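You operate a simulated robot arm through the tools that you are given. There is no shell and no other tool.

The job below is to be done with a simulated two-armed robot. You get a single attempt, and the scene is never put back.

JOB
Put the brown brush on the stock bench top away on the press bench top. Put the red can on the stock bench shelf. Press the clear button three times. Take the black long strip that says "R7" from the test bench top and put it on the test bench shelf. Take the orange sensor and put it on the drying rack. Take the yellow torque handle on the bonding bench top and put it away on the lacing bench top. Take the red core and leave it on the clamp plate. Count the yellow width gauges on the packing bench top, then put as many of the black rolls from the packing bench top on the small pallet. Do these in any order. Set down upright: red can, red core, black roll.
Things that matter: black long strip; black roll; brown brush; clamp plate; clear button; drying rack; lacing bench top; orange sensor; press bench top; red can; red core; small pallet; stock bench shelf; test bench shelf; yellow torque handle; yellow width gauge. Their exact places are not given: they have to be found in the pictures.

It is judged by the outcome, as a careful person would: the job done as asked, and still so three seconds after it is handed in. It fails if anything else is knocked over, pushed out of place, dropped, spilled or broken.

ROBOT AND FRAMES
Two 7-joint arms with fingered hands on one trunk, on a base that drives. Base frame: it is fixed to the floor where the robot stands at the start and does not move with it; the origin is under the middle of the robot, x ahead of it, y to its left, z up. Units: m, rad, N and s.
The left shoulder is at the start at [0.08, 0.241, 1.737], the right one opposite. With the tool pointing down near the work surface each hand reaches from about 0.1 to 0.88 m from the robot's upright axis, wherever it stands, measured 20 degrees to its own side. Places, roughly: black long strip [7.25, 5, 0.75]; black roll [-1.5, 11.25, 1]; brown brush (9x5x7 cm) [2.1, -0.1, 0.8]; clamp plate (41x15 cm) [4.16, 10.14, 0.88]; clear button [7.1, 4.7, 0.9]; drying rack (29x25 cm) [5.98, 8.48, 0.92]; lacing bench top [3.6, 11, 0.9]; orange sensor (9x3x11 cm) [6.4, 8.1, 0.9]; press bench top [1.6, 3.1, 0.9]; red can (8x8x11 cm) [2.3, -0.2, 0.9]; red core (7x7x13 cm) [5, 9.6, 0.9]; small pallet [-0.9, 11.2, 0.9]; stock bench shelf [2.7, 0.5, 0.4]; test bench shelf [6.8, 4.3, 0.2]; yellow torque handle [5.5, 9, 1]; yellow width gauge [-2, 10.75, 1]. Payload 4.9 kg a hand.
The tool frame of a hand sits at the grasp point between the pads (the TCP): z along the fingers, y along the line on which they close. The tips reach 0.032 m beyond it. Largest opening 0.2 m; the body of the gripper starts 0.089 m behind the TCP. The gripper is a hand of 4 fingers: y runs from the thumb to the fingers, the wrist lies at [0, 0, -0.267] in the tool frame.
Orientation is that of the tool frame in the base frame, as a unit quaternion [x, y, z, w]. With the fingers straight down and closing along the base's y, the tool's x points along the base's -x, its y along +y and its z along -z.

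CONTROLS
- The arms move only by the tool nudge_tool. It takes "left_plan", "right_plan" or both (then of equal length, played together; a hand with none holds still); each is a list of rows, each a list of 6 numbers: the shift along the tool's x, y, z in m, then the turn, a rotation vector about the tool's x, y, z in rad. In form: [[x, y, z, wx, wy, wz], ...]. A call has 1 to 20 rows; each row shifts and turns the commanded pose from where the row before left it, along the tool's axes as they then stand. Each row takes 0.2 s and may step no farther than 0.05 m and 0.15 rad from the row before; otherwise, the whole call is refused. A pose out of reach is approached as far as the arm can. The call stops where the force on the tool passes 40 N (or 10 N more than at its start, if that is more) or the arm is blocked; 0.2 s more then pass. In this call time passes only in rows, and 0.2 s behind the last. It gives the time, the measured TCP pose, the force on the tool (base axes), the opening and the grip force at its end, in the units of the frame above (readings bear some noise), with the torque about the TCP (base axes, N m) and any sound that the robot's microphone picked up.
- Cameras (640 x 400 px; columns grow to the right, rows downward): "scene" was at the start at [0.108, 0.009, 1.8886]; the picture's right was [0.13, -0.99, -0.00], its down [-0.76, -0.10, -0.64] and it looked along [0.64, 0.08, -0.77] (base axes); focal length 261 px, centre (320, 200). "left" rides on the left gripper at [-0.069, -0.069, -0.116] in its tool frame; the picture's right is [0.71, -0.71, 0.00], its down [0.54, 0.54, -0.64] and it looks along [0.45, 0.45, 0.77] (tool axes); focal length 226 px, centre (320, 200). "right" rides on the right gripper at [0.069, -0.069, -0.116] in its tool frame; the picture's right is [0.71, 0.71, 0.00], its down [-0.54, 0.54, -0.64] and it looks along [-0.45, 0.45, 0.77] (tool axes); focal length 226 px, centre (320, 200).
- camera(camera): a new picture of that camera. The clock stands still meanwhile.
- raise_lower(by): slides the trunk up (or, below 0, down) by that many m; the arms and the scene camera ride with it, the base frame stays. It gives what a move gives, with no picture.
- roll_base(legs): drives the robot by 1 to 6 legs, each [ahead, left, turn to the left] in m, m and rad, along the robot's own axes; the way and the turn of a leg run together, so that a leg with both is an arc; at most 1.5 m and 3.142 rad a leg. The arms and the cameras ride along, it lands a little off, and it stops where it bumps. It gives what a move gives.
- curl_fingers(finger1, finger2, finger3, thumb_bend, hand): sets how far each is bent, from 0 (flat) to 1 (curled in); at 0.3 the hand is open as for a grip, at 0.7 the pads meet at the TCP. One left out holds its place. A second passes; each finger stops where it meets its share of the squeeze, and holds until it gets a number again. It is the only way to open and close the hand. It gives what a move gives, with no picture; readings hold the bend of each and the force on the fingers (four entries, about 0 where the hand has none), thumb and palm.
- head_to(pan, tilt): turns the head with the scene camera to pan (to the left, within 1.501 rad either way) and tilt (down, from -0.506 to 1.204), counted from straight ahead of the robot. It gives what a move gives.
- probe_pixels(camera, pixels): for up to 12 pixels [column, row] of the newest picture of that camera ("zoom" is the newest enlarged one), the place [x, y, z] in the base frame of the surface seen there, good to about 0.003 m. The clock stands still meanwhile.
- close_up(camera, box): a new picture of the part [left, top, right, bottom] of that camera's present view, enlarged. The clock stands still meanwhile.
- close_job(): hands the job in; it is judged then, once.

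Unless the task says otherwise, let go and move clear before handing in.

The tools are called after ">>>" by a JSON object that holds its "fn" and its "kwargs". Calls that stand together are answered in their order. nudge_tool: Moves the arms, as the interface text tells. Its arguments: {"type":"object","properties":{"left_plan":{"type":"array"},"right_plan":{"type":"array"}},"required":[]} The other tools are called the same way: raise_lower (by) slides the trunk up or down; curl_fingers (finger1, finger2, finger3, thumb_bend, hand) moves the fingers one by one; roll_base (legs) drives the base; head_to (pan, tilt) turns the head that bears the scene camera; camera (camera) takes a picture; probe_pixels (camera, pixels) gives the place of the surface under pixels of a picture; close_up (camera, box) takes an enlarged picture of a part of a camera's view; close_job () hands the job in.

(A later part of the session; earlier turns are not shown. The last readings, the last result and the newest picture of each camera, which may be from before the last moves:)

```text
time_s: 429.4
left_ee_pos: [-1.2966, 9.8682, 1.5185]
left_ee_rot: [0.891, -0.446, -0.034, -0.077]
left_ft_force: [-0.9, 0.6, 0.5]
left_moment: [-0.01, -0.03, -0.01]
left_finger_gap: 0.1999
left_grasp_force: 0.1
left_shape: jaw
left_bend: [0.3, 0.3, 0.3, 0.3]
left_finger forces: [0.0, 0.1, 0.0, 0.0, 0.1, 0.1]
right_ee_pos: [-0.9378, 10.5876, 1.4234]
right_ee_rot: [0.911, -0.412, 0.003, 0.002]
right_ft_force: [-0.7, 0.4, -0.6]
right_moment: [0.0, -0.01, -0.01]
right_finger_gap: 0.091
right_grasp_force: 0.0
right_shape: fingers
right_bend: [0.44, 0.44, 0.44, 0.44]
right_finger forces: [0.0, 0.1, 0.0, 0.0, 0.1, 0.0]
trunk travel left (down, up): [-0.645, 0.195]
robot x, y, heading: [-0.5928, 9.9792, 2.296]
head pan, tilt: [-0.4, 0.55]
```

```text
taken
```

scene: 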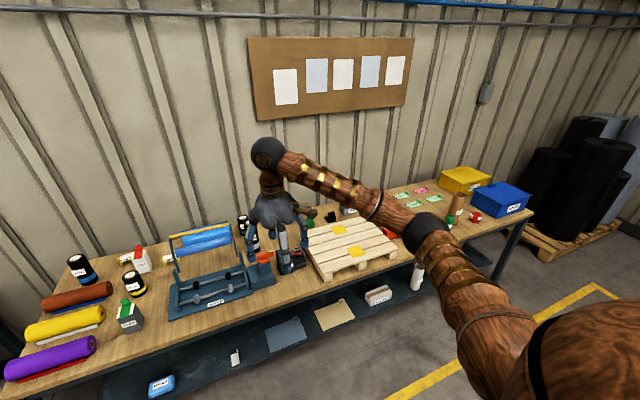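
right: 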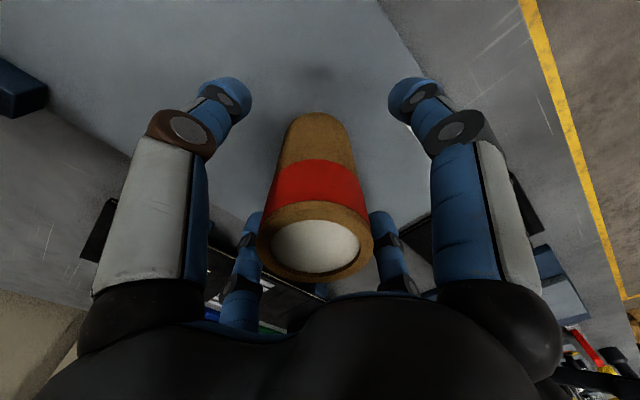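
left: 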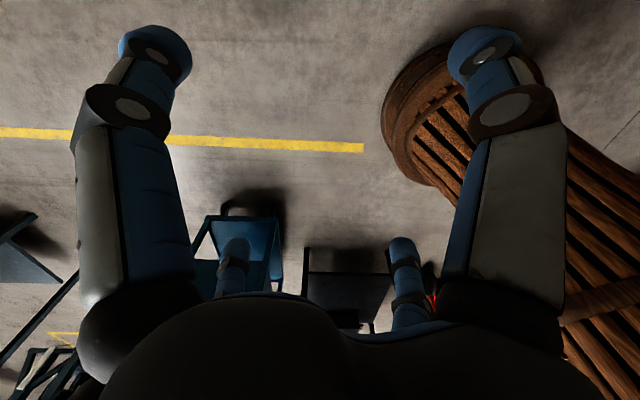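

Two gauges so far (60 mm and 50 mm). To be sure none are hidden behind the film roll or boxes, I'll raise the trunk and look again from higher up.

>>> {"fn": "raise_lower", "kwargs": {"by": 0.19}}

>>> {"fn": "roll_base", "kwargs": {"legs": [[0.25, 0.1, 0.0]]}}

>>> {"fn": "head_to", "kwargs": {"pan": 0.0, "tilt": 0.75}}

>>> {"fn": "camera", "kwargs": {"camera": "scene"}}

>>> {"fn": "camera", "kwargs": {"camera": "right"}}

>>> {"fn": "close_up", "kwargs": {"camera": "scene", "box": [120, 160, 400, 320]}}

```text
time_s: 431.4
left_ee_pos: [-1.2967, 9.868, 1.7079]
left_ee_rot: [0.891, -0.447, -0.035, -0.076]
left_ft_force: [0.1, -0.1, -0.3]
left_moment: [-0.02, 0.0, -0.01]
left_finger_gap: 0.2001
left_grasp_force: 0.0
left_shape: jaw
left_bend: [0.3, 0.3, 0.3, 0.3]
left_finger forces: [0.0, 0.0, 0.0, 0.0, 0.0, 0.1]
right_ee_pos: [-0.9367, 10.5878, 1.6141]
right_ee_rot: [0.911, -0.412, 0.003, 0.002]
right_ft_force: [-0.2, -0.1, -0.5]
right_moment: [0.02, 0.01, 0.02]
right_finger_gap: 0.0909
right_grasp_force: 0.0
right_shape: fingers
right_bend: [0.44, 0.44, 0.44, 0.44]
right_finger forces: [0.0, 0.0, 0.0, 0.0, 0.1, 0.0]
trunk travel left (down, up): [-0.835, 0.005]
robot x, y, heading: [-0.5908, 9.9775, 2.3]
head pan, tilt: [-0.4, 0.55]
```

```text
time_s: 433.3
left_ee_pos: [-1.53, 9.9846, 1.7113]
left_ee_rot: [0.89, -0.448, -0.037, -0.076]
left_ft_force: [1.9, -0.4, -0.3]
left_moment: [0.07, 0.07, 0.03]
left_finger_gap: 0.1997
left_grasp_force: 0.0
left_shape: jaw
left_bend: [0.3, 0.3, 0.3, 0.3]
left_finger forces: [0.0, 0.1, 0.1, 0.0, 0.0, 0.0]
right_ee_pos: [-1.1685, 10.7038, 1.6157]
right_ee_rot: [0.911, -0.412, 0.0, 0.003]
right_ft_force: [0.4, -0.9, -0.2]
right_moment: [0.06, 0.06, 0.02]
right_finger_gap: 0.0906
right_grasp_force: 0.0
right_shape: fingers
right_bend: [0.44, 0.44, 0.44, 0.44]
right_finger forces: [0.1, 0.1, 0.1, 0.1, 0.0, 0.0]
trunk travel left (down, up): [-0.835, 0.005]
robot x, y, heading: [-0.8297, 10.095, 2.299]
head pan, tilt: [-0.4, 0.55]
```

```text
time_s: 434.2
left_ee_pos: [-1.5343, 9.987, 1.7086]
left_ee_rot: [0.891, -0.447, -0.037, -0.076]
left_ft_force: [0.5, -0.7, 0.5]
left_moment: [0.02, 0.05, 0.01]
left_finger_gap: 0.1999
left_grasp_force: 0.0
left_shape: jaw
left_bend: [0.3, 0.3, 0.3, 0.3]
left_finger forces: [0.0, 0.0, 0.0, 0.0, 0.1, 0.1]
right_ee_pos: [-1.1723, 10.7063, 1.6139]
right_ee_rot: [0.911, -0.412, 0.003, 0.002]
right_ft_force: [-0.5, 0.0, 0.6]
right_moment: [0.02, 0.01, 0.05]
right_finger_gap: 0.0909
right_grasp_force: 0.0
right_shape: fingers
right_bend: [0.44, 0.44, 0.44, 0.44]
right_finger forces: [0.1, 0.1, 0.0, 0.0, 0.1, 0.0]
trunk travel left (down, up): [-0.835, 0.005]
robot x, y, heading: [-0.8336, 10.0948, 2.296]
head pan, tilt: [0.0, 0.75]
```

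```text
taken
```

scene: 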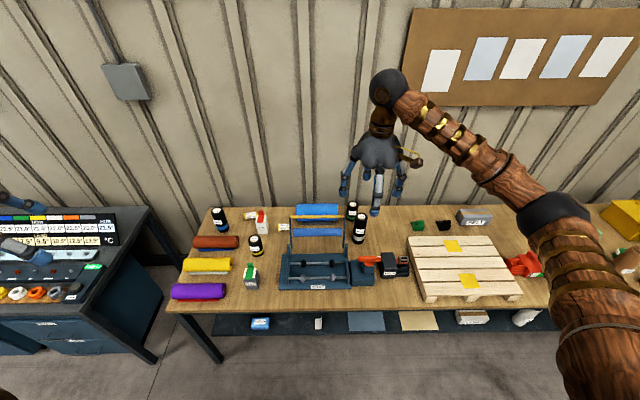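

```text
taken
```

right: 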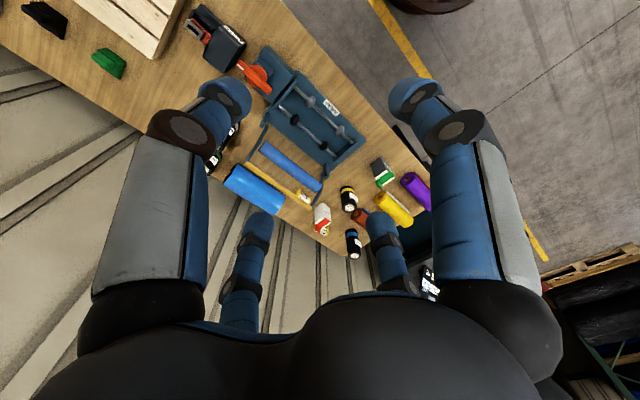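

```text
2.29 times, centred on (260, 240) of scene
```

zoom: 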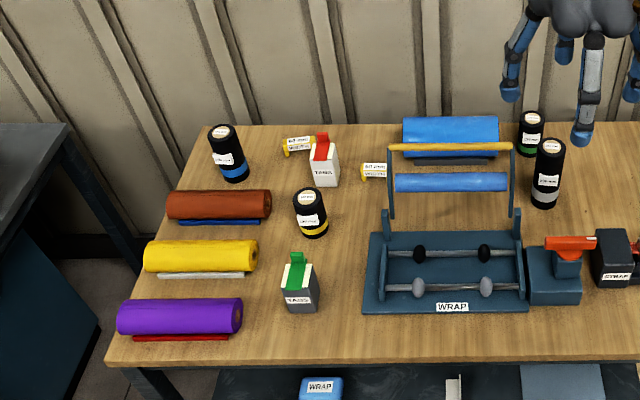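

From the hand's overhead view I can check behind the film roll. Zooming in there.

>>> {"fn": "close_up", "kwargs": {"camera": "right", "box": [200, 110, 400, 270]}}

>>> {"fn": "close_up", "kwargs": {"camera": "scene", "box": [230, 190, 310, 250]}}

>>> {"fn": "close_up", "kwargs": {"camera": "scene", "box": [330, 190, 530, 300]}}

```text
2.50 times, centred on (300, 190) of right
```

zoom: 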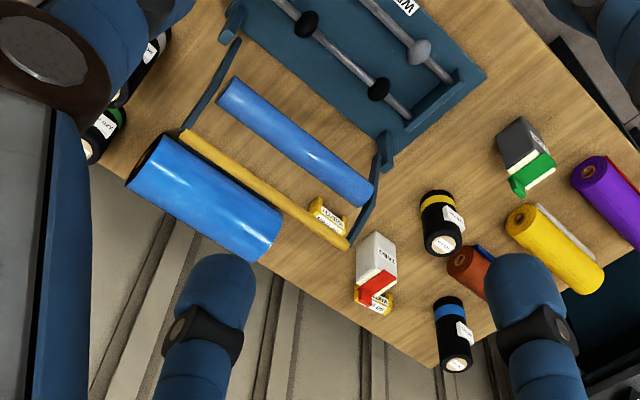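

```text
6.67 times, centred on (270, 220) of scene
```

zoom: 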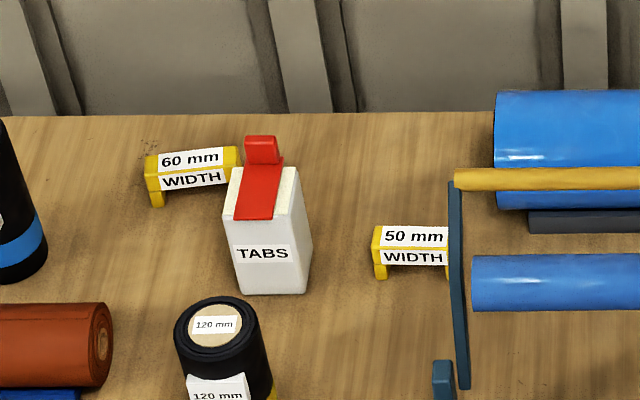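

```text
3.20 times, centred on (430, 245) of scene
```

zoom: 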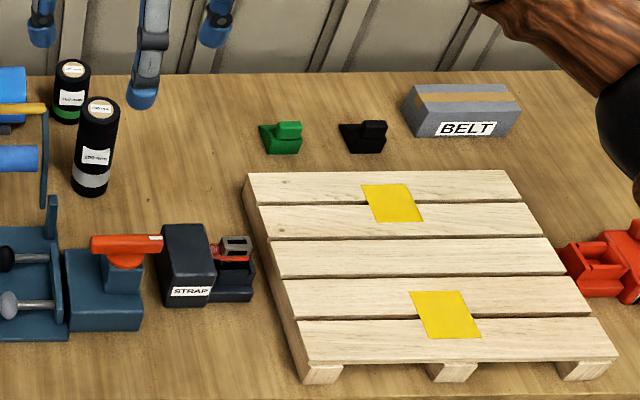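

Overhead confirms just the two gauges in this area. Next I'll probe the two black rolls nearest the pallet (white- and green-banded) and the pallet itself.

>>> {"fn": "probe_pixels", "kwargs": {"camera": "zoom", "pixels": [[100, 106], [95, 150], [92, 190], [72, 67], [70, 110], [395, 203], [445, 315], [310, 372], [505, 178], [255, 180], [610, 352], [120, 165]]}}

>>> {"fn": "head_to", "kwargs": {"pan": -0.7, "tilt": 0.6}}

>>> {"fn": "camera", "kwargs": {"camera": "scene"}}

>>> {"fn": "close_up", "kwargs": {"camera": "scene", "box": [200, 160, 480, 320]}}

```text
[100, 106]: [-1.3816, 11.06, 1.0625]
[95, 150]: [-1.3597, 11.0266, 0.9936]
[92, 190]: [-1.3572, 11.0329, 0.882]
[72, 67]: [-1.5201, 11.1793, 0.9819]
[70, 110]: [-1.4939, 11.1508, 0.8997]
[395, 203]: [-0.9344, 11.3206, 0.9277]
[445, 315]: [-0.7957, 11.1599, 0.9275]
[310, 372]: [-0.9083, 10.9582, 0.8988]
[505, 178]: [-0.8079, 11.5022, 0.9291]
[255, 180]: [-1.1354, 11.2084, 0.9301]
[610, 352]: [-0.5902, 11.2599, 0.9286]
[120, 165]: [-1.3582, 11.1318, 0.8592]
```

```text
time_s: 435.3
left_ee_pos: [-1.5388, 9.989, 1.7077]
left_ee_rot: [0.89, -0.448, -0.035, -0.076]
left_ft_force: [-0.6, -0.2, -0.7]
left_moment: [0.0, -0.03, 0.02]
left_finger_gap: 0.2
left_grasp_force: 0.1
left_shape: jaw
left_bend: [0.3, 0.3, 0.3, 0.3]
left_finger forces: [0.1, 0.0, 0.1, 0.0, 0.0, 0.0]
right_ee_pos: [-1.175, 10.7078, 1.6131]
right_ee_rot: [0.911, -0.412, 0.003, 0.002]
right_ft_force: [-0.7, 0.4, 0.5]
right_moment: [0.04, -0.01, 0.01]
right_finger_gap: 0.0908
right_grasp_force: 0.1
right_shape: fingers
right_bend: [0.44, 0.44, 0.44, 0.44]
right_finger forces: [0.1, 0.0, 0.0, 0.0, 0.0, 0.0]
trunk travel left (down, up): [-0.835, 0.005]
robot x, y, heading: [-0.8331, 10.0998, 2.292]
head pan, tilt: [-0.7, 0.6]
```

```text
taken
```

scene: 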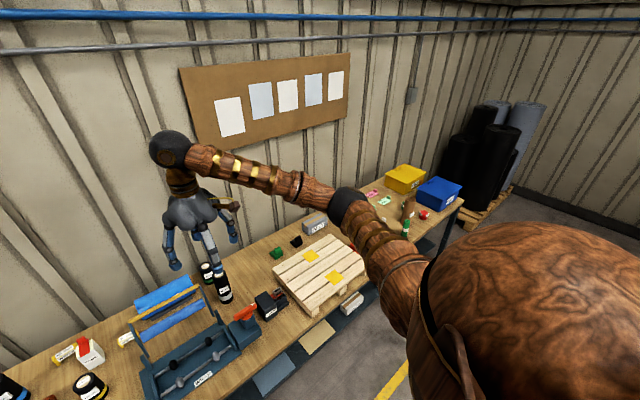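

```text
2.29 times, centred on (340, 240) of scene
```

zoom: 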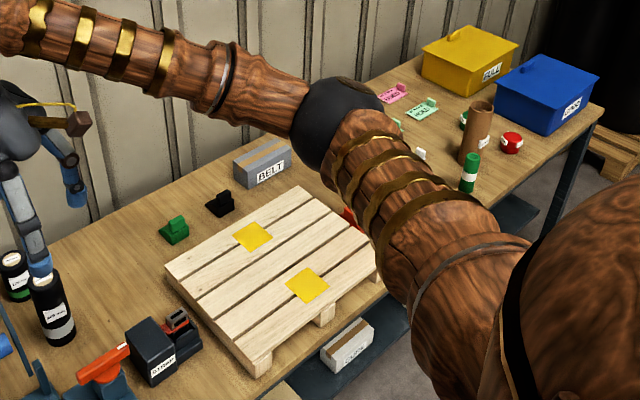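

Rolls: white-banded (200 mm tall) at (-1.38,11.06) and others; pallet top is z=0.928. I'll lower the trunk to normal, move in front of the white-banded roll and look closely.

>>> {"fn": "raise_lower", "kwargs": {"by": -0.195}}

>>> {"fn": "roll_base", "kwargs": {"legs": [[0.0, -0.08, 0.0], [0.25, 0.0, 0.0]]}}

>>> {"fn": "head_to", "kwargs": {"pan": -0.05, "tilt": 0.7}}

>>> {"fn": "camera", "kwargs": {"camera": "scene"}}

>>> {"fn": "camera", "kwargs": {"camera": "right"}}

```text
time_s: 437.4
left_ee_pos: [-1.5363, 9.9876, 1.5134]
left_ee_rot: [0.891, -0.446, -0.034, -0.076]
left_ft_force: [0.0, 0.1, 0.2]
left_moment: [-0.02, 0.01, -0.02]
left_finger_gap: 0.1999
left_grasp_force: 0.0
left_shape: jaw
left_bend: [0.3, 0.3, 0.3, 0.3]
left_finger forces: [0.0, 0.1, 0.1, 0.0, 0.0, 0.1]
right_ee_pos: [-1.1743, 10.7068, 1.4186]
right_ee_rot: [0.911, -0.412, 0.003, 0.002]
right_ft_force: [0.0, 0.3, -0.2]
right_moment: [0.0, 0.05, -0.01]
right_finger_gap: 0.0908
right_grasp_force: 0.2
right_shape: fingers
right_bend: [0.44, 0.44, 0.44, 0.44]
right_finger forces: [0.1, 0.1, 0.0, 0.1, 0.1, 0.2]
trunk travel left (down, up): [-0.64, 0.2]
robot x, y, heading: [-0.8316, 10.0971, 2.299]
head pan, tilt: [-0.7, 0.6]
```

```text
time_s: 439.9
left_ee_pos: [-1.6393, 10.2223, 1.5132]
left_ee_rot: [0.89, -0.447, -0.036, -0.078]
left_ft_force: [1.0, -1.4, 0.3]
left_moment: [0.13, -0.01, 0.02]
left_finger_gap: 0.1998
left_grasp_force: 0.1
left_shape: jaw
left_bend: [0.3, 0.3, 0.3, 0.3]
left_finger forces: [0.1, 0.0, 0.0, 0.0, 0.0, 0.0]
right_ee_pos: [-1.2777, 10.942, 1.4207]
right_ee_rot: [0.911, -0.413, 0.002, 0.001]
right_ft_force: [-0.7, -1.1, 0.1]
right_moment: [0.12, 0.07, -0.03]
right_finger_gap: 0.0907
right_grasp_force: 0.1
right_shape: fingers
right_bend: [0.44, 0.44, 0.44, 0.44]
right_finger forces: [0.0, 0.0, 0.1, 0.0, 0.0, 0.0]
trunk travel left (down, up): [-0.64, 0.2]
robot x, y, heading: [-0.938, 10.3335, 2.293]
head pan, tilt: [-0.7, 0.6]
```

```text
time_s: 440.9
left_ee_pos: [-1.6417, 10.2308, 1.5123]
left_ee_rot: [0.891, -0.447, -0.034, -0.075]
left_ft_force: [-0.4, 0.9, -0.1]
left_moment: [-0.03, 0.01, -0.01]
left_finger_gap: 0.1999
left_grasp_force: 0.0
left_shape: jaw
left_bend: [0.3, 0.3, 0.3, 0.3]
left_finger forces: [0.0, 0.0, 0.2, 0.0, 0.0, 0.0]
right_ee_pos: [-1.2792, 10.9492, 1.4181]
right_ee_rot: [0.911, -0.412, 0.001, 0.002]
right_ft_force: [-0.1, 0.8, -0.5]
right_moment: [-0.04, 0.03, -0.01]
right_finger_gap: 0.0911
right_grasp_force: 0.0
right_shape: fingers
right_bend: [0.44, 0.44, 0.44, 0.44]
right_finger forces: [0.0, 0.1, 0.0, 0.1, 0.0, 0.0]
trunk travel left (down, up): [-0.64, 0.2]
robot x, y, heading: [-0.9341, 10.3359, 2.293]
head pan, tilt: [-0.051, 0.7]
```

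```text
taken
```

scene: 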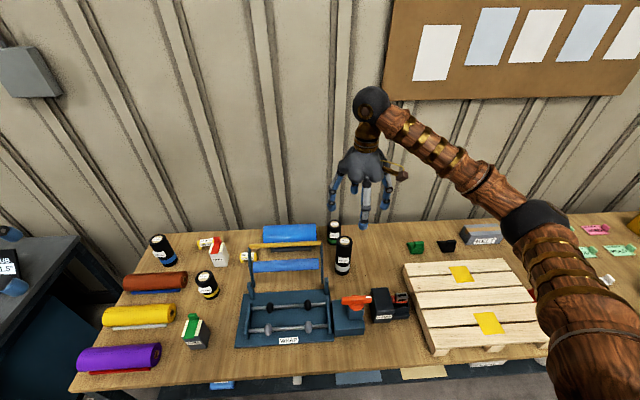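

```text
taken
```

right: 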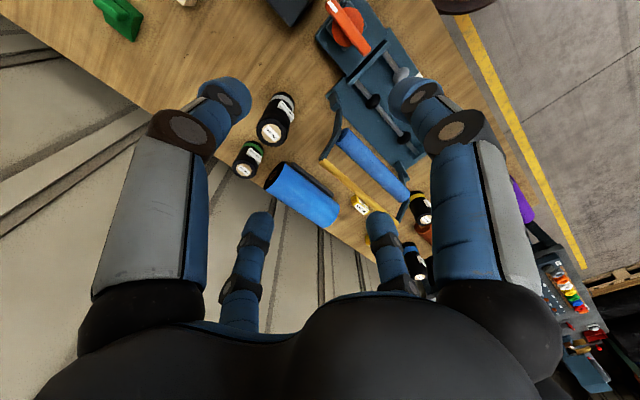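

I'll probe the white-banded roll's top, the WRAP frame arm beside it, and the other rolls.

>>> {"fn": "probe_pixels", "kwargs": {"camera": "right", "pixels": [[269, 133], [258, 130], [281, 135], [278, 110], [246, 170], [330, 150], [336, 135], [322, 160], [345, 110], [300, 160], [425, 215], [415, 275]]}}

>>> {"fn": "close_up", "kwargs": {"camera": "right", "box": [220, 70, 380, 220]}}

>>> {"fn": "probe_pixels", "kwargs": {"camera": "scene", "pixels": [[344, 240], [344, 262], [206, 275], [206, 290], [163, 241], [334, 224], [322, 255], [323, 280], [303, 245], [216, 258], [196, 340], [240, 256]]}}

```text
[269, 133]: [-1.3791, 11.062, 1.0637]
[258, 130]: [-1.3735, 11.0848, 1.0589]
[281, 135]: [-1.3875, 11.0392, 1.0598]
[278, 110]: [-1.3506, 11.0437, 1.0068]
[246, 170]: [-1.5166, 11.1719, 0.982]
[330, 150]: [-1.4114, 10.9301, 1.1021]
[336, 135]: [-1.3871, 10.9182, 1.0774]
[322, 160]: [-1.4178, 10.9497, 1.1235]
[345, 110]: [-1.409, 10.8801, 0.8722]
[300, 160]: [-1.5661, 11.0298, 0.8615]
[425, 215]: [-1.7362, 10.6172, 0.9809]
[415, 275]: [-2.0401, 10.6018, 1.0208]
```

```text
2.67 times, centred on (300, 145) of right
```

zoom: 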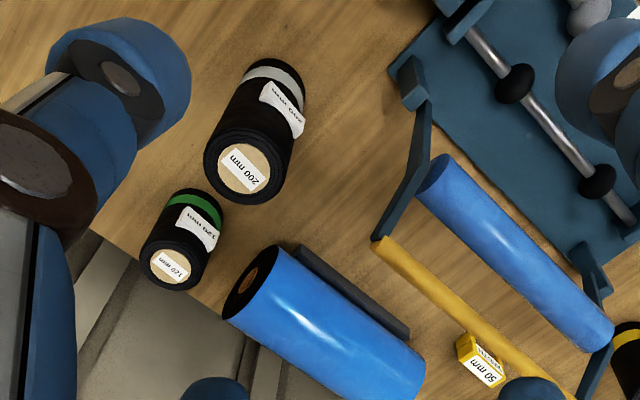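

```text
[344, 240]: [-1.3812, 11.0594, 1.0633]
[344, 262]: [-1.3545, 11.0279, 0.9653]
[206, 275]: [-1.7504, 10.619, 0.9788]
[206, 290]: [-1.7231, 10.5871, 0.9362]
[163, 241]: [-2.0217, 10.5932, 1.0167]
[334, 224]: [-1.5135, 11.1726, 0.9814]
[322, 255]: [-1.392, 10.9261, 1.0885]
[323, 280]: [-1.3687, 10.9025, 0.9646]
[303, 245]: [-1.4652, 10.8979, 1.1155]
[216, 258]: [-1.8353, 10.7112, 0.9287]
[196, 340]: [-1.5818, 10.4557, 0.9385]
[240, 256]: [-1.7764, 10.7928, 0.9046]
```

White roll centre (−1.380,11.061); the WRAP arm is 13 cm away. I'll lower the trunk 0.15 m, move over the roll, and check before descending.

>>> {"fn": "raise_lower", "kwargs": {"by": -0.15}}

>>> {"fn": "nudge_tool", "kwargs": {"right_plan": [[-0.0376, 0.0004, 0, 0, 0, 0], [-0.0376, 0.0004, 0, 0, 0, 0], [-0.0376, 0.0004, 0, 0, 0, 0], [-0.0376, 0.0004, 0, 0, 0, 0], [0, 0, 0.04, 0, 0, 0], [0, 0, 0.04, 0, 0, 0]]}}

>>> {"fn": "camera", "kwargs": {"camera": "right"}}

>>> {"fn": "close_up", "kwargs": {"camera": "scene", "box": [280, 120, 420, 290]}}

```text
time_s: 442.7
left_ee_pos: [-1.641, 10.2275, 1.3636]
left_ee_rot: [0.89, -0.447, -0.035, -0.076]
left_ft_force: [0.3, 0.2, 0.0]
left_moment: [0.02, -0.02, 0.0]
left_finger_gap: 0.2001
left_grasp_force: 0.0
left_shape: jaw
left_bend: [0.3, 0.3, 0.3, 0.3]
left_finger forces: [0.0, 0.1, 0.0, 0.1, 0.0, 0.0]
right_ee_pos: [-1.2789, 10.9475, 1.2696]
right_ee_rot: [0.911, -0.412, 0.003, 0.002]
right_ft_force: [-0.2, -0.3, 0.2]
right_moment: [-0.04, -0.02, 0.0]
right_finger_gap: 0.0906
right_grasp_force: 0.1
right_shape: fingers
right_bend: [0.44, 0.44, 0.44, 0.44]
right_finger forces: [0.0, 0.0, 0.0, 0.0, 0.1, 0.1]
trunk travel left (down, up): [-0.49, 0.35]
robot x, y, heading: [-0.9348, 10.3371, 2.297]
head pan, tilt: [-0.051, 0.7]
```

```text
time_s: 444.1
left_ee_pos: [-1.6411, 10.229, 1.364]
left_ee_rot: [0.891, -0.447, -0.035, -0.076]
left_ft_force: [-0.2, -0.1, 0.2]
left_moment: [-0.03, 0.01, 0.0]
left_finger_gap: 0.1999
left_grasp_force: 0.1
left_shape: jaw
left_bend: [0.3, 0.3, 0.3, 0.3]
left_finger forces: [0.0, 0.0, 0.0, 0.0, 0.0, 0.1]
right_ee_pos: [-1.3785, 11.0606, 1.1873]
right_ee_rot: [0.911, -0.413, 0.002, 0.002]
right_ft_force: [-0.4, -0.3, 0.4]
right_moment: [-0.03, -0.02, -0.01]
right_finger_gap: 0.0909
right_grasp_force: 0.0
right_shape: fingers
right_bend: [0.44, 0.44, 0.44, 0.44]
right_finger forces: [0.0, 0.0, 0.1, 0.1, 0.1, 0.0]
trunk travel left (down, up): [-0.49, 0.35]
robot x, y, heading: [-0.936, 10.3326, 2.296]
head pan, tilt: [-0.051, 0.7]
```

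```text
taken
```

right: 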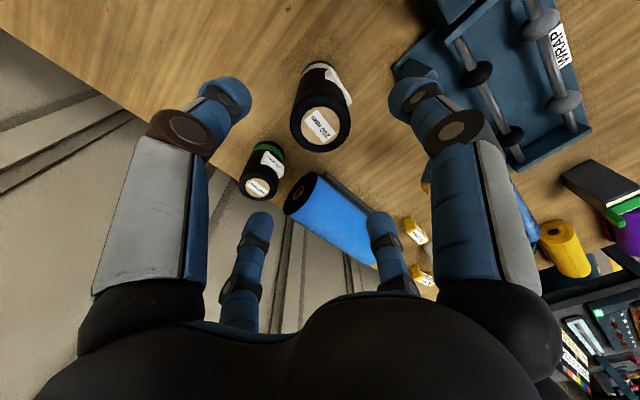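

```text
2.35 times, centred on (350, 205) of scene
```

zoom: 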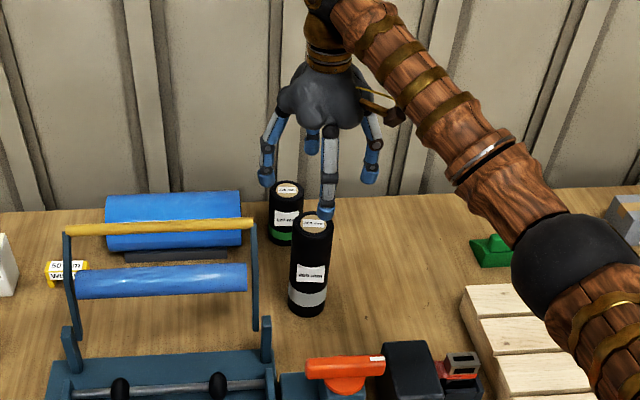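

Centred over the roll. Descending to just below its top rim and closing all four fingers.

>>> {"fn": "nudge_tool", "kwargs": {"right_plan": [[0, 0, 0.04, 0, 0, 0], [0, 0, 0.04, 0, 0, 0], [0, 0, 0.04, 0, 0, 0], [0, 0, 0.035, 0, 0, 0]]}}

>>> {"fn": "curl_fingers", "kwargs": {"hand": "right", "finger1": 0.68, "finger2": 0.68, "finger3": 0.68, "thumb_bend": 0.68}}

>>> {"fn": "camera", "kwargs": {"camera": "right"}}

```text
time_s: 445.1
left_ee_pos: [-1.6415, 10.2286, 1.3626]
left_ee_rot: [0.89, -0.447, -0.035, -0.075]
left_ft_force: [-1.2, 1.0, 0.4]
left_moment: [0.01, 0.03, -0.01]
left_finger_gap: 0.2001
left_grasp_force: 0.1
left_shape: jaw
left_bend: [0.3, 0.3, 0.3, 0.3]
left_finger forces: [0.0, 0.0, 0.0, 0.1, 0.0, 0.0]
right_ee_pos: [-1.3797, 11.0571, 1.0321]
right_ee_rot: [0.911, -0.412, 0.003, 0.002]
right_ft_force: [0.2, 0.5, -0.3]
right_moment: [-0.06, 0.03, -0.02]
right_finger_gap: 0.091
right_grasp_force: 0.1
right_shape: fingers
right_bend: [0.44, 0.44, 0.44, 0.44]
right_finger forces: [0.0, 0.0, 0.0, 0.1, 0.0, 0.0]
trunk travel left (down, up): [-0.49, 0.35]
robot x, y, heading: [-0.9394, 10.336, 2.298]
head pan, tilt: [-0.051, 0.7]
```

```text
time_s: 446.1
left_ee_pos: [-1.64, 10.2276, 1.3638]
left_ee_rot: [0.891, -0.446, -0.035, -0.076]
left_ft_force: [0.7, -0.2, -1.3]
left_moment: [-0.02, -0.03, -0.02]
left_finger_gap: 0.1997
left_grasp_force: 0.1
left_shape: jaw
left_bend: [0.3, 0.3, 0.3, 0.3]
left_finger forces: [0.0, 0.0, 0.0, 0.0, 0.0, 0.0]
right_ee_pos: [-1.379, 11.0564, 1.0341]
right_ee_rot: [0.911, -0.412, 0.002, 0.002]
right_ft_force: [3.0, 2.8, 5.5]
right_moment: [0.2, -0.14, -0.02]
right_finger_gap: 0.0409
right_grasp_force: 22.6
right_shape: fingers
right_bend: [0.59, 0.58, 0.58, 0.61]
right_finger forces: [7.6, 9.9, 9.1, 0.0, 18.5, 0.0]
trunk travel left (down, up): [-0.49, 0.35]
robot x, y, heading: [-0.9348, 10.3412, 2.302]
head pan, tilt: [-0.051, 0.7]
```

```text
taken
```

right: 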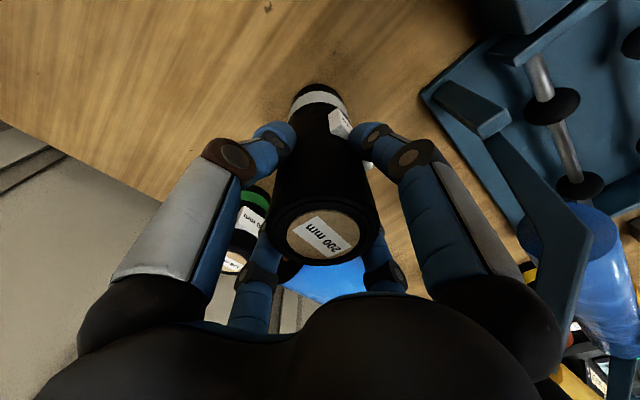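

Gripped with all fingers. I'll lift 20 cm straight up and check.

>>> {"fn": "nudge_tool", "kwargs": {"right_plan": [[0, 0, -0.02, 0, 0, 0], [0, 0, -0.04, 0, 0, 0], [0, 0, -0.045, 0, 0, 0], [0, 0, -0.045, 0, 0, 0], [0, 0, -0.045, 0, 0, 0]]}}

>>> {"fn": "camera", "kwargs": {"camera": "scene"}}

>>> {"fn": "camera", "kwargs": {"camera": "right"}}

```text
time_s: 447.3
left_ee_pos: [-1.6407, 10.229, 1.3631]
left_ee_rot: [0.891, -0.447, -0.036, -0.076]
left_ft_force: [-0.9, 0.3, -0.1]
left_moment: [0.02, 0.0, 0.04]
left_finger_gap: 0.1998
left_grasp_force: 0.1
left_shape: jaw
left_bend: [0.3, 0.3, 0.3, 0.3]
left_finger forces: [0.0, 0.0, 0.0, 0.0, 0.0, 0.1]
right_ee_pos: [-1.3786, 11.0578, 1.2266]
right_ee_rot: [0.911, -0.412, 0.003, 0.002]
right_ft_force: [0.0, 0.0, -7.6]
right_moment: [0.03, -0.04, 0.01]
right_finger_gap: 0.0405
right_grasp_force: 20.7
right_shape: fingers
right_bend: [0.59, 0.58, 0.58, 0.61]
right_finger forces: [7.1, 10.3, 8.3, 0.0, 15.9, 0.1]
trunk travel left (down, up): [-0.49, 0.35]
robot x, y, heading: [-0.9376, 10.337, 2.299]
head pan, tilt: [-0.051, 0.7]
```

```text
taken
```

scene: 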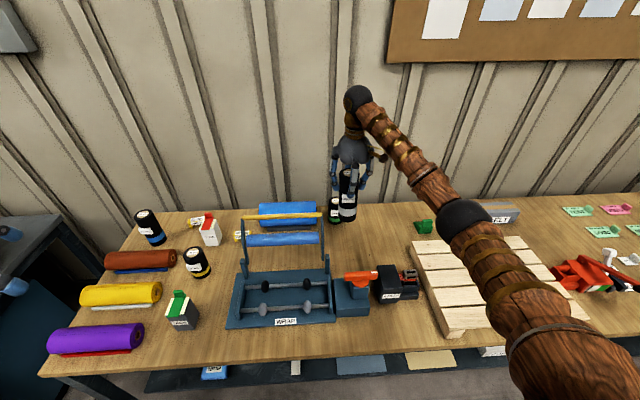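

```text
taken
```

right: 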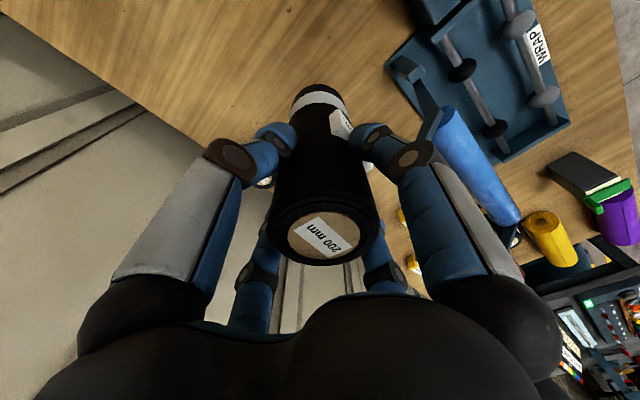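

The roll is held upright (7.6 N). I'll drive right 0.39 m so it is beside the pallet's left part, then draw it back over the pallet.

>>> {"fn": "roll_base", "kwargs": {"legs": [[0.0, -0.39, 0.0]]}}

>>> {"fn": "nudge_tool", "kwargs": {"right_plan": [[0.04, 0, 0, 0, 0, 0], [0.04, 0, 0, 0, 0, 0], [0.04, 0, 0, 0, 0, 0], [0.04, 0, 0, 0, 0, 0], [0.04, 0, 0, 0, 0, 0]]}}

>>> {"fn": "head_to", "kwargs": {"pan": -0.2, "tilt": 0.8}}

>>> {"fn": "camera", "kwargs": {"camera": "scene"}}

>>> {"fn": "camera", "kwargs": {"camera": "right"}}

```text
time_s: 449.7
left_ee_pos: [-1.352, 10.485, 1.363]
left_ee_rot: [0.891, -0.446, -0.036, -0.077]
left_ft_force: [0.0, -0.6, 0.7]
left_moment: [0.02, 0.0, -0.01]
left_finger_gap: 0.2001
left_grasp_force: 0.0
left_shape: jaw
left_bend: [0.3, 0.3, 0.3, 0.3]
left_finger forces: [0.0, 0.1, 0.0, 0.0, 0.0, 0.0]
right_ee_pos: [-1.0906, 11.3144, 1.2268]
right_ee_rot: [0.912, -0.411, 0.003, 0.001]
right_ft_force: [-0.4, -0.4, -7.6]
right_moment: [0.01, -0.06, 0.02]
right_finger_gap: 0.0406
right_grasp_force: 20.6
right_shape: fingers
right_bend: [0.59, 0.58, 0.58, 0.61]
right_finger forces: [7.1, 10.3, 8.4, 0.1, 15.9, 0.1]
trunk travel left (down, up): [-0.49, 0.35]
robot x, y, heading: [-0.6427, 10.5943, 2.298]
head pan, tilt: [-0.051, 0.7]
```

```text
time_s: 450.9
left_ee_pos: [-1.3491, 10.4839, 1.3638]
left_ee_rot: [0.891, -0.447, -0.035, -0.076]
left_ft_force: [0.5, -0.6, 0.6]
left_moment: [-0.03, 0.03, 0.01]
left_finger_gap: 0.1997
left_grasp_force: 0.1
left_shape: jaw
left_bend: [0.3, 0.3, 0.3, 0.3]
left_finger forces: [0.0, 0.0, 0.0, 0.0, 0.0, 0.1]
right_ee_pos: [-0.9554, 11.1657, 1.2279]
right_ee_rot: [0.911, -0.412, 0.003, 0.003]
right_ft_force: [0.6, -1.0, -6.7]
right_moment: [0.03, -0.07, -0.01]
right_finger_gap: 0.0403
right_grasp_force: 21.0
right_shape: fingers
right_bend: [0.6, 0.58, 0.58, 0.61]
right_finger forces: [7.1, 10.4, 8.5, 0.0, 15.5, 0.1]
trunk travel left (down, up): [-0.49, 0.35]
robot x, y, heading: [-0.6455, 10.5982, 2.299]
head pan, tilt: [-0.051, 0.7]
```

```text
time_s: 451.6
left_ee_pos: [-1.349, 10.4861, 1.363]
left_ee_rot: [0.891, -0.446, -0.036, -0.076]
left_ft_force: [1.2, 0.3, -0.9]
left_moment: [0.02, -0.04, 0.03]
left_finger_gap: 0.2
left_grasp_force: 0.1
left_shape: jaw
left_bend: [0.3, 0.3, 0.3, 0.3]
left_finger forces: [0.1, 0.1, 0.0, 0.1, 0.0, 0.0]
right_ee_pos: [-0.9563, 11.1674, 1.2288]
right_ee_rot: [0.912, -0.411, 0.003, 0.003]
right_ft_force: [0.7, 0.0, -7.8]
right_moment: [0.0, 0.0, -0.03]
right_finger_gap: 0.0401
right_grasp_force: 21.1
right_shape: fingers
right_bend: [0.6, 0.58, 0.58, 0.61]
right_finger forces: [7.2, 10.3, 8.7, 0.0, 15.5, 0.0]
trunk travel left (down, up): [-0.49, 0.35]
robot x, y, heading: [-0.6449, 10.5947, 2.296]
head pan, tilt: [-0.201, 0.799]
```

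```text
taken
```

scene: 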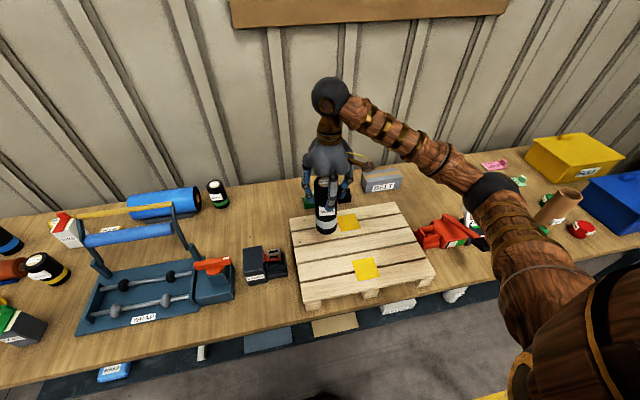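

```text
taken
```

right: 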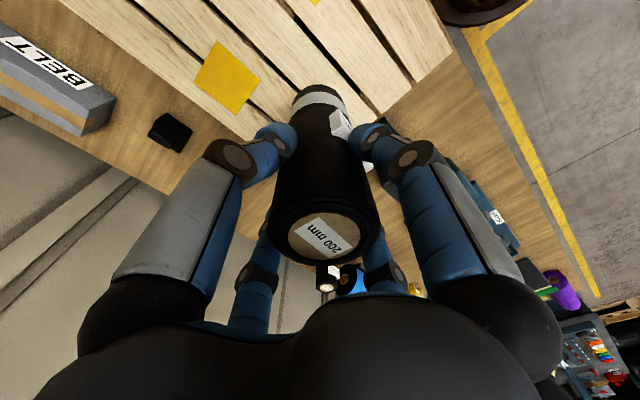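

The roll is above the left part of the pallet. I'll probe the pallet corners once more to confirm the spot.

>>> {"fn": "probe_pixels", "kwargs": {"camera": "scene", "pixels": [[306, 296], [293, 225], [392, 208], [433, 278], [348, 222], [366, 268], [325, 232], [315, 255], [340, 245], [385, 240]]}}

>>> {"fn": "close_up", "kwargs": {"camera": "scene", "box": [280, 160, 440, 310]}}

```text
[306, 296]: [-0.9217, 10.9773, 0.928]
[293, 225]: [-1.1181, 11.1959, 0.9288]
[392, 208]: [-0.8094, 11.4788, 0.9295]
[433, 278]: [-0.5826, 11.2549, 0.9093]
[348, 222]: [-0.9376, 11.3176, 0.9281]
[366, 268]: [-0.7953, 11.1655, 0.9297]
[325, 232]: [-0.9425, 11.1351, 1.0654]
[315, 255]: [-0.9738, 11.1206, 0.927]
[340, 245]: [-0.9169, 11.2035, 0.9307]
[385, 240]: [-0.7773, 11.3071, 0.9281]
```

```text
2.67 times, centred on (360, 235) of scene
```

zoom: 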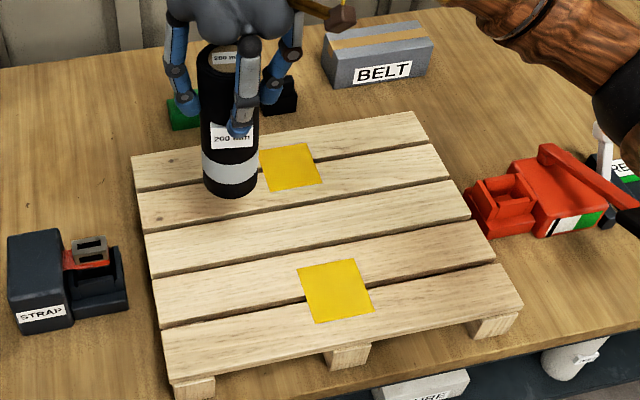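

Good position (10 cm from the left edge, mid-depth). Lowering 10 cm, then creeping.

>>> {"fn": "nudge_tool", "kwargs": {"right_plan": [[0, 0, 0.04, 0, 0, 0], [0, 0, 0.035, 0, 0, 0], [0, 0, 0.03, 0, 0, 0]]}}

>>> {"fn": "nudge_tool", "kwargs": {"right_plan": [[0, 0, 0.008, 0, 0, 0]]}}

>>> {"fn": "nudge_tool", "kwargs": {"right_plan": [[0, 0, 0.004, 0, 0, 0]]}}

```text
time_s: 452.4
left_ee_pos: [-1.3503, 10.4856, 1.3629]
left_ee_rot: [0.891, -0.446, -0.035, -0.076]
left_ft_force: [-0.5, -0.4, -0.5]
left_moment: [0.0, 0.0, 0.02]
left_finger_gap: 0.2
left_grasp_force: 0.1
left_shape: jaw
left_bend: [0.3, 0.3, 0.3, 0.3]
left_finger forces: [0.1, 0.0, 0.0, 0.0, 0.1, 0.0]
right_ee_pos: [-0.9575, 11.1674, 1.1217]
right_ee_rot: [0.912, -0.411, 0.003, 0.002]
right_ft_force: [0.6, 0.6, -7.7]
right_moment: [0.01, -0.02, 0.0]
right_finger_gap: 0.0401
right_grasp_force: 20.3
right_shape: fingers
right_bend: [0.6, 0.58, 0.58, 0.61]
right_finger forces: [7.1, 10.3, 8.6, 0.1, 15.5, 0.0]
trunk travel left (down, up): [-0.49, 0.35]
robot x, y, heading: [-0.645, 10.5928, 2.295]
head pan, tilt: [-0.201, 0.799]
```

```text
time_s: 452.8
left_ee_pos: [-1.35, 10.4847, 1.3631]
left_ee_rot: [0.891, -0.447, -0.035, -0.077]
left_ft_force: [-0.1, 0.0, 0.3]
left_moment: [0.02, 0.02, 0.01]
left_finger_gap: 0.2
left_grasp_force: 0.0
left_shape: jaw
left_bend: [0.3, 0.3, 0.3, 0.3]
left_finger forces: [0.0, 0.0, 0.0, 0.1, 0.0, 0.0]
right_ee_pos: [-0.957, 11.1661, 1.1143]
right_ee_rot: [0.912, -0.41, 0.002, 0.002]
right_ft_force: [0.2, -0.3, -7.8]
right_moment: [0.01, -0.03, 0.0]
right_finger_gap: 0.0401
right_grasp_force: 21.0
right_shape: fingers
right_bend: [0.6, 0.58, 0.58, 0.61]
right_finger forces: [7.0, 10.4, 8.6, 0.0, 15.4, 0.1]
trunk travel left (down, up): [-0.49, 0.35]
robot x, y, heading: [-0.6439, 10.5945, 2.297]
head pan, tilt: [-0.201, 0.799]
```

```text
time_s: 453.2
left_ee_pos: [-1.349, 10.4862, 1.3629]
left_ee_rot: [0.891, -0.446, -0.036, -0.076]
left_ft_force: [1.2, 0.6, 0.2]
left_moment: [-0.02, 0.01, -0.01]
left_finger_gap: 0.1997
left_grasp_force: 0.1
left_shape: jaw
left_bend: [0.3, 0.3, 0.3, 0.3]
left_finger forces: [0.0, 0.0, 0.1, 0.1, 0.0, 0.1]
right_ee_pos: [-0.9559, 11.1647, 1.1103]
right_ee_rot: [0.912, -0.411, 0.004, 0.002]
right_ft_force: [-0.3, 0.2, -8.1]
right_moment: [-0.02, -0.08, 0.01]
right_finger_gap: 0.04
right_grasp_force: 21.2
right_shape: fingers
right_bend: [0.6, 0.58, 0.58, 0.61]
right_finger forces: [7.0, 10.4, 8.6, 0.1, 15.4, 0.0]
trunk travel left (down, up): [-0.49, 0.35]
robot x, y, heading: [-0.6447, 10.5991, 2.296]
head pan, tilt: [-0.201, 0.799]
```

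>>> {"fn": "nudge_tool", "kwargs": {"right_plan": [[0, 0, 0.004, 0, 0, 0]]}}

>>> {"fn": "nudge_tool", "kwargs": {"right_plan": [[0, 0, 0.003, 0, 0, 0]]}}

```text
time_s: 453.6
left_ee_pos: [-1.3498, 10.4851, 1.3622]
left_ee_rot: [0.891, -0.447, -0.035, -0.076]
left_ft_force: [0.2, 0.4, 0.7]
left_moment: [0.0, 0.01, -0.02]
left_finger_gap: 0.2001
left_grasp_force: 0.0
left_shape: jaw
left_bend: [0.3, 0.3, 0.3, 0.3]
left_finger forces: [0.1, 0.1, 0.0, 0.0, 0.0, 0.1]
right_ee_pos: [-0.9571, 11.1659, 1.1076]
right_ee_rot: [0.912, -0.41, 0.003, 0.002]
right_ft_force: [0.3, 0.3, -6.2]
right_moment: [0.01, 0.03, 0.0]
right_finger_gap: 0.0399
right_grasp_force: 21.0
right_shape: fingers
right_bend: [0.6, 0.58, 0.58, 0.61]
right_finger forces: [7.1, 10.4, 8.6, 0.0, 15.4, 0.0]
trunk travel left (down, up): [-0.49, 0.35]
robot x, y, heading: [-0.6457, 10.593, 2.298]
head pan, tilt: [-0.201, 0.799]
```

```text
time_s: 454.0
left_ee_pos: [-1.3497, 10.4846, 1.364]
left_ee_rot: [0.891, -0.446, -0.035, -0.076]
left_ft_force: [0.4, 0.9, 0.3]
left_moment: [0.02, 0.0, -0.02]
left_finger_gap: 0.1999
left_grasp_force: 0.0
left_shape: jaw
left_bend: [0.3, 0.3, 0.3, 0.3]
left_finger forces: [0.0, 0.0, 0.0, 0.0, 0.0, 0.0]
right_ee_pos: [-0.9567, 11.1662, 1.1034]
right_ee_rot: [0.911, -0.412, 0.003, 0.003]
right_ft_force: [0.0, 0.4, -4.1]
right_moment: [-0.01, -0.05, 0.01]
right_finger_gap: 0.04
right_grasp_force: 20.7
right_shape: fingers
right_bend: [0.6, 0.58, 0.58, 0.61]
right_finger forces: [7.0, 10.3, 8.7, 0.0, 15.7, 0.0]
trunk travel left (down, up): [-0.49, 0.35]
robot x, y, heading: [-0.6441, 10.5947, 2.298]
head pan, tilt: [-0.201, 0.799]
```

>>> {"fn": "nudge_tool", "kwargs": {"right_plan": [[0, 0, 0.002, 0, 0, 0]]}}

>>> {"fn": "close_up", "kwargs": {"camera": "scene", "box": [280, 160, 440, 310]}}

```text
time_s: 454.4
left_ee_pos: [-1.3474, 10.4841, 1.364]
left_ee_rot: [0.891, -0.446, -0.035, -0.076]
left_ft_force: [0.3, 0.6, 0.3]
left_moment: [0.0, -0.02, 0.02]
left_finger_gap: 0.1999
left_grasp_force: 0.0
left_shape: jaw
left_bend: [0.3, 0.3, 0.3, 0.3]
left_finger forces: [0.0, 0.0, 0.0, 0.1, 0.1, 0.0]
right_ee_pos: [-0.9562, 11.166, 1.1039]
right_ee_rot: [0.912, -0.411, 0.002, 0.002]
right_ft_force: [1.9, 1.6, 7.1]
right_moment: [0.06, 0.03, 0.01]
right_finger_gap: 0.0402
right_grasp_force: 21.9
right_shape: fingers
right_bend: [0.6, 0.58, 0.58, 0.61]
right_finger forces: [7.4, 10.0, 9.2, 0.0, 17.4, 0.0]
trunk travel left (down, up): [-0.49, 0.35]
robot x, y, heading: [-0.642, 10.593, 2.298]
head pan, tilt: [-0.201, 0.799]
```

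```text
2.67 times, centred on (360, 235) of scene
```

zoom: 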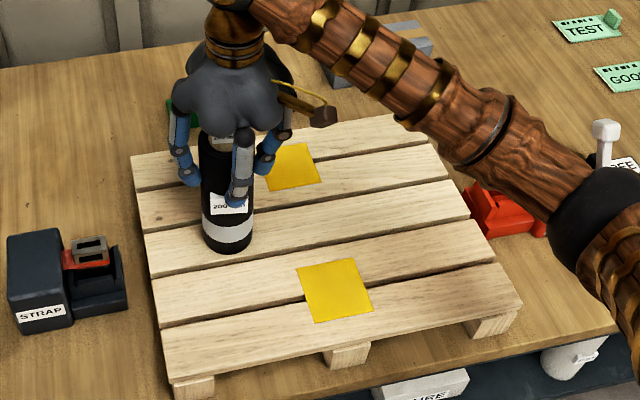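

Seated on the pallet. Releasing all fingers and lifting straight up.

>>> {"fn": "curl_fingers", "kwargs": {"hand": "right", "finger1": 0.44, "finger2": 0.44, "finger3": 0.44, "thumb_bend": 0.44}}

>>> {"fn": "nudge_tool", "kwargs": {"right_plan": [[0, 0, -0.03, 0, 0, 0], [0, 0, -0.04, 0, 0, 0], [0, 0, -0.04, 0, 0, 0], [0, 0, -0.04, 0, 0, 0]]}}

>>> {"fn": "camera", "kwargs": {"camera": "scene"}}

>>> {"fn": "close_up", "kwargs": {"camera": "scene", "box": [280, 160, 440, 310]}}

```text
time_s: 455.4
left_ee_pos: [-1.3501, 10.4847, 1.3642]
left_ee_rot: [0.891, -0.446, -0.036, -0.076]
left_ft_force: [0.5, -0.1, 0.3]
left_moment: [0.0, 0.01, 0.01]
left_finger_gap: 0.1999
left_grasp_force: 0.0
left_shape: jaw
left_bend: [0.3, 0.3, 0.3, 0.3]
left_finger forces: [0.0, 0.0, 0.0, 0.0, 0.0, 0.0]
right_ee_pos: [-0.9566, 11.166, 1.1015]
right_ee_rot: [0.912, -0.411, 0.003, 0.001]
right_ft_force: [-0.1, -0.6, -0.3]
right_moment: [-0.01, 0.0, 0.04]
right_finger_gap: 0.091
right_grasp_force: 0.0
right_shape: fingers
right_bend: [0.44, 0.44, 0.44, 0.44]
right_finger forces: [0.0, 0.0, 0.0, 0.1, 0.1, 0.0]
trunk travel left (down, up): [-0.49, 0.35]
robot x, y, heading: [-0.6421, 10.5928, 2.291]
head pan, tilt: [-0.201, 0.799]
```

```text
time_s: 456.4
left_ee_pos: [-1.3492, 10.4843, 1.3631]
left_ee_rot: [0.891, -0.447, -0.035, -0.076]
left_ft_force: [0.1, -0.1, -0.3]
left_moment: [-0.01, 0.0, -0.01]
left_finger_gap: 0.2002
left_grasp_force: 0.0
left_shape: jaw
left_bend: [0.3, 0.3, 0.3, 0.3]
left_finger forces: [0.0, 0.1, 0.0, 0.1, 0.0, 0.0]
right_ee_pos: [-0.9571, 11.1647, 1.2526]
right_ee_rot: [0.912, -0.41, 0.002, 0.002]
right_ft_force: [-0.4, -0.4, -0.2]
right_moment: [0.02, 0.04, 0.01]
right_finger_gap: 0.0907
right_grasp_force: 0.1
right_shape: fingers
right_bend: [0.44, 0.44, 0.44, 0.44]
right_finger forces: [0.0, 0.0, 0.0, 0.1, 0.0, 0.1]
trunk travel left (down, up): [-0.49, 0.35]
robot x, y, heading: [-0.6447, 10.5998, 2.3]
head pan, tilt: [-0.201, 0.799]
```

```text
taken
```

scene: 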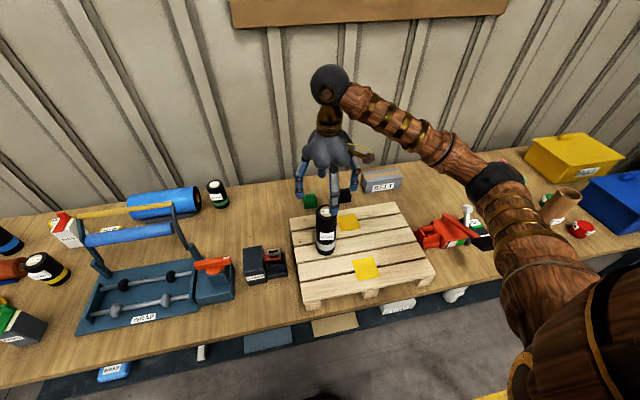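

```text
2.67 times, centred on (360, 235) of scene
```

zoom: 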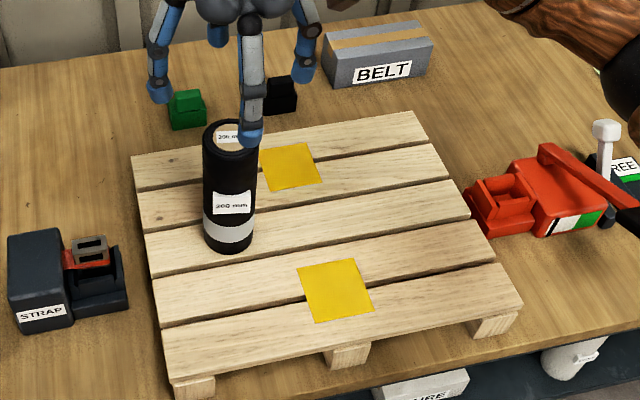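

The first roll stands upright on the pallet. Before the second, I'll check the right-hand part of the bench for further yellow gauges: raise up and shift right.

>>> {"fn": "raise_lower", "kwargs": {"by": 0.3}}

>>> {"fn": "roll_base", "kwargs": {"legs": [[0.0, -0.75, 0.0]]}}

>>> {"fn": "head_to", "kwargs": {"pan": 0.05, "tilt": 0.75}}

>>> {"fn": "camera", "kwargs": {"camera": "scene"}}

>>> {"fn": "camera", "kwargs": {"camera": "right"}}

>>> {"fn": "camera", "kwargs": {"camera": "left"}}

```text
time_s: 459.4
left_ee_pos: [-1.3497, 10.4845, 1.6628]
left_ee_rot: [0.891, -0.446, -0.035, -0.076]
left_ft_force: [0.5, 0.0, -0.1]
left_moment: [0.0, 0.0, -0.02]
left_finger_gap: 0.2002
left_grasp_force: 0.0
left_shape: jaw
left_bend: [0.3, 0.3, 0.3, 0.3]
left_finger forces: [0.1, 0.1, 0.0, 0.0, 0.0, 0.0]
right_ee_pos: [-0.9576, 11.1656, 1.5517]
right_ee_rot: [0.911, -0.411, 0.003, 0.002]
right_ft_force: [-0.1, -0.1, 0.9]
right_moment: [-0.01, -0.01, 0.01]
right_finger_gap: 0.0908
right_grasp_force: 0.0
right_shape: fingers
right_bend: [0.44, 0.44, 0.44, 0.44]
right_finger forces: [0.0, 0.0, 0.1, 0.0, 0.0, 0.1]
trunk travel left (down, up): [-0.79, 0.05]
robot x, y, heading: [-0.6443, 10.5927, 2.299]
head pan, tilt: [-0.201, 0.799]
```

```text
time_s: 463.5
left_ee_pos: [-0.7921, 10.9778, 1.6631]
left_ee_rot: [0.893, -0.443, -0.035, -0.076]
left_ft_force: [0.2, -0.7, -0.4]
left_moment: [0.02, -0.02, -0.01]
left_finger_gap: 0.1998
left_grasp_force: 0.0
left_shape: jaw
left_bend: [0.3, 0.3, 0.3, 0.3]
left_finger forces: [0.0, 0.1, 0.1, 0.0, 0.0, 0.1]
right_ee_pos: [-0.4039, 11.6626, 1.5506]
right_ee_rot: [0.913, -0.408, 0.002, 0.001]
right_ft_force: [0.2, 0.6, -1.3]
right_moment: [0.01, 0.0, -0.02]
right_finger_gap: 0.0907
right_grasp_force: 0.1
right_shape: fingers
right_bend: [0.44, 0.44, 0.44, 0.44]
right_finger forces: [0.0, 0.0, 0.0, 0.0, 0.0, 0.0]
trunk travel left (down, up): [-0.79, 0.05]
robot x, y, heading: [-0.0862, 11.0948, 2.301]
head pan, tilt: [-0.201, 0.799]
```

```text
time_s: 464.3
left_ee_pos: [-0.7908, 10.9788, 1.6626]
left_ee_rot: [0.893, -0.442, -0.036, -0.077]
left_ft_force: [-0.3, -0.9, 0.2]
left_moment: [0.02, -0.05, 0.02]
left_finger_gap: 0.1998
left_grasp_force: 0.2
left_shape: jaw
left_bend: [0.3, 0.3, 0.3, 0.3]
left_finger forces: [0.1, 0.1, 0.0, 0.0, 0.0, 0.0]
right_ee_pos: [-0.4034, 11.6621, 1.5521]
right_ee_rot: [0.913, -0.407, 0.004, 0.001]
right_ft_force: [0.1, -0.5, -0.8]
right_moment: [0.02, -0.02, 0.03]
right_finger_gap: 0.0907
right_grasp_force: 0.1
right_shape: fingers
right_bend: [0.44, 0.44, 0.44, 0.44]
right_finger forces: [0.0, 0.1, 0.0, 0.0, 0.0, 0.0]
trunk travel left (down, up): [-0.79, 0.05]
robot x, y, heading: [-0.0814, 11.0959, 2.309]
head pan, tilt: [0.051, 0.75]
```

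```text
taken
```

scene: 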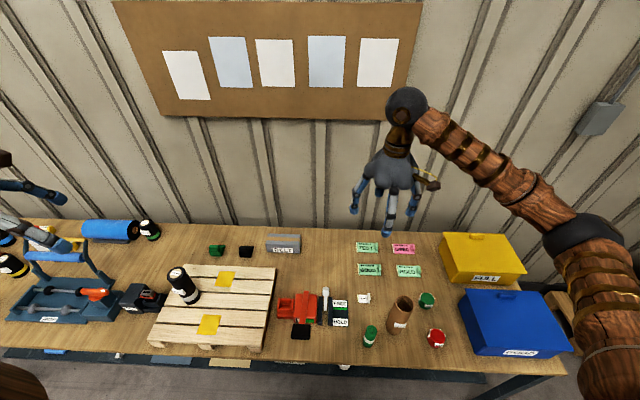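

```text
taken
```

right: 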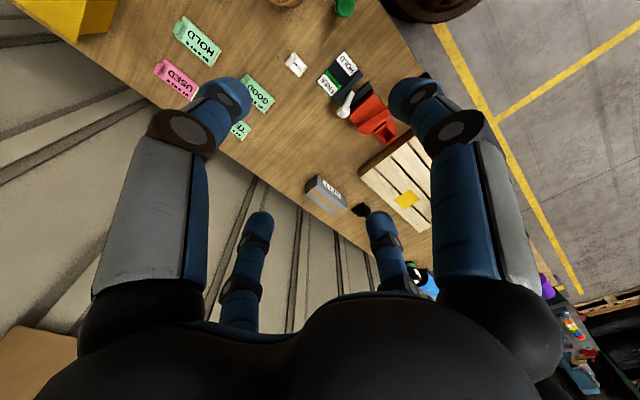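

```text
taken
```

left: 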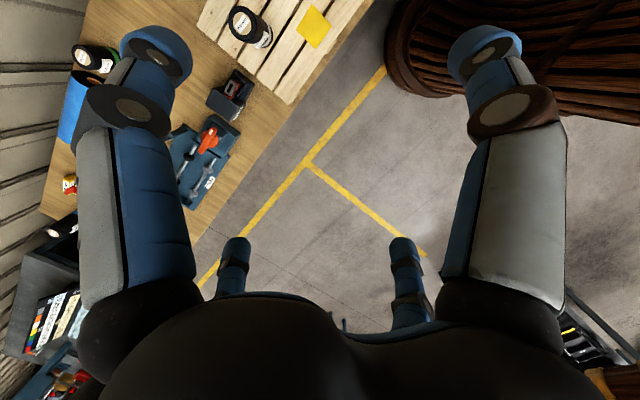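

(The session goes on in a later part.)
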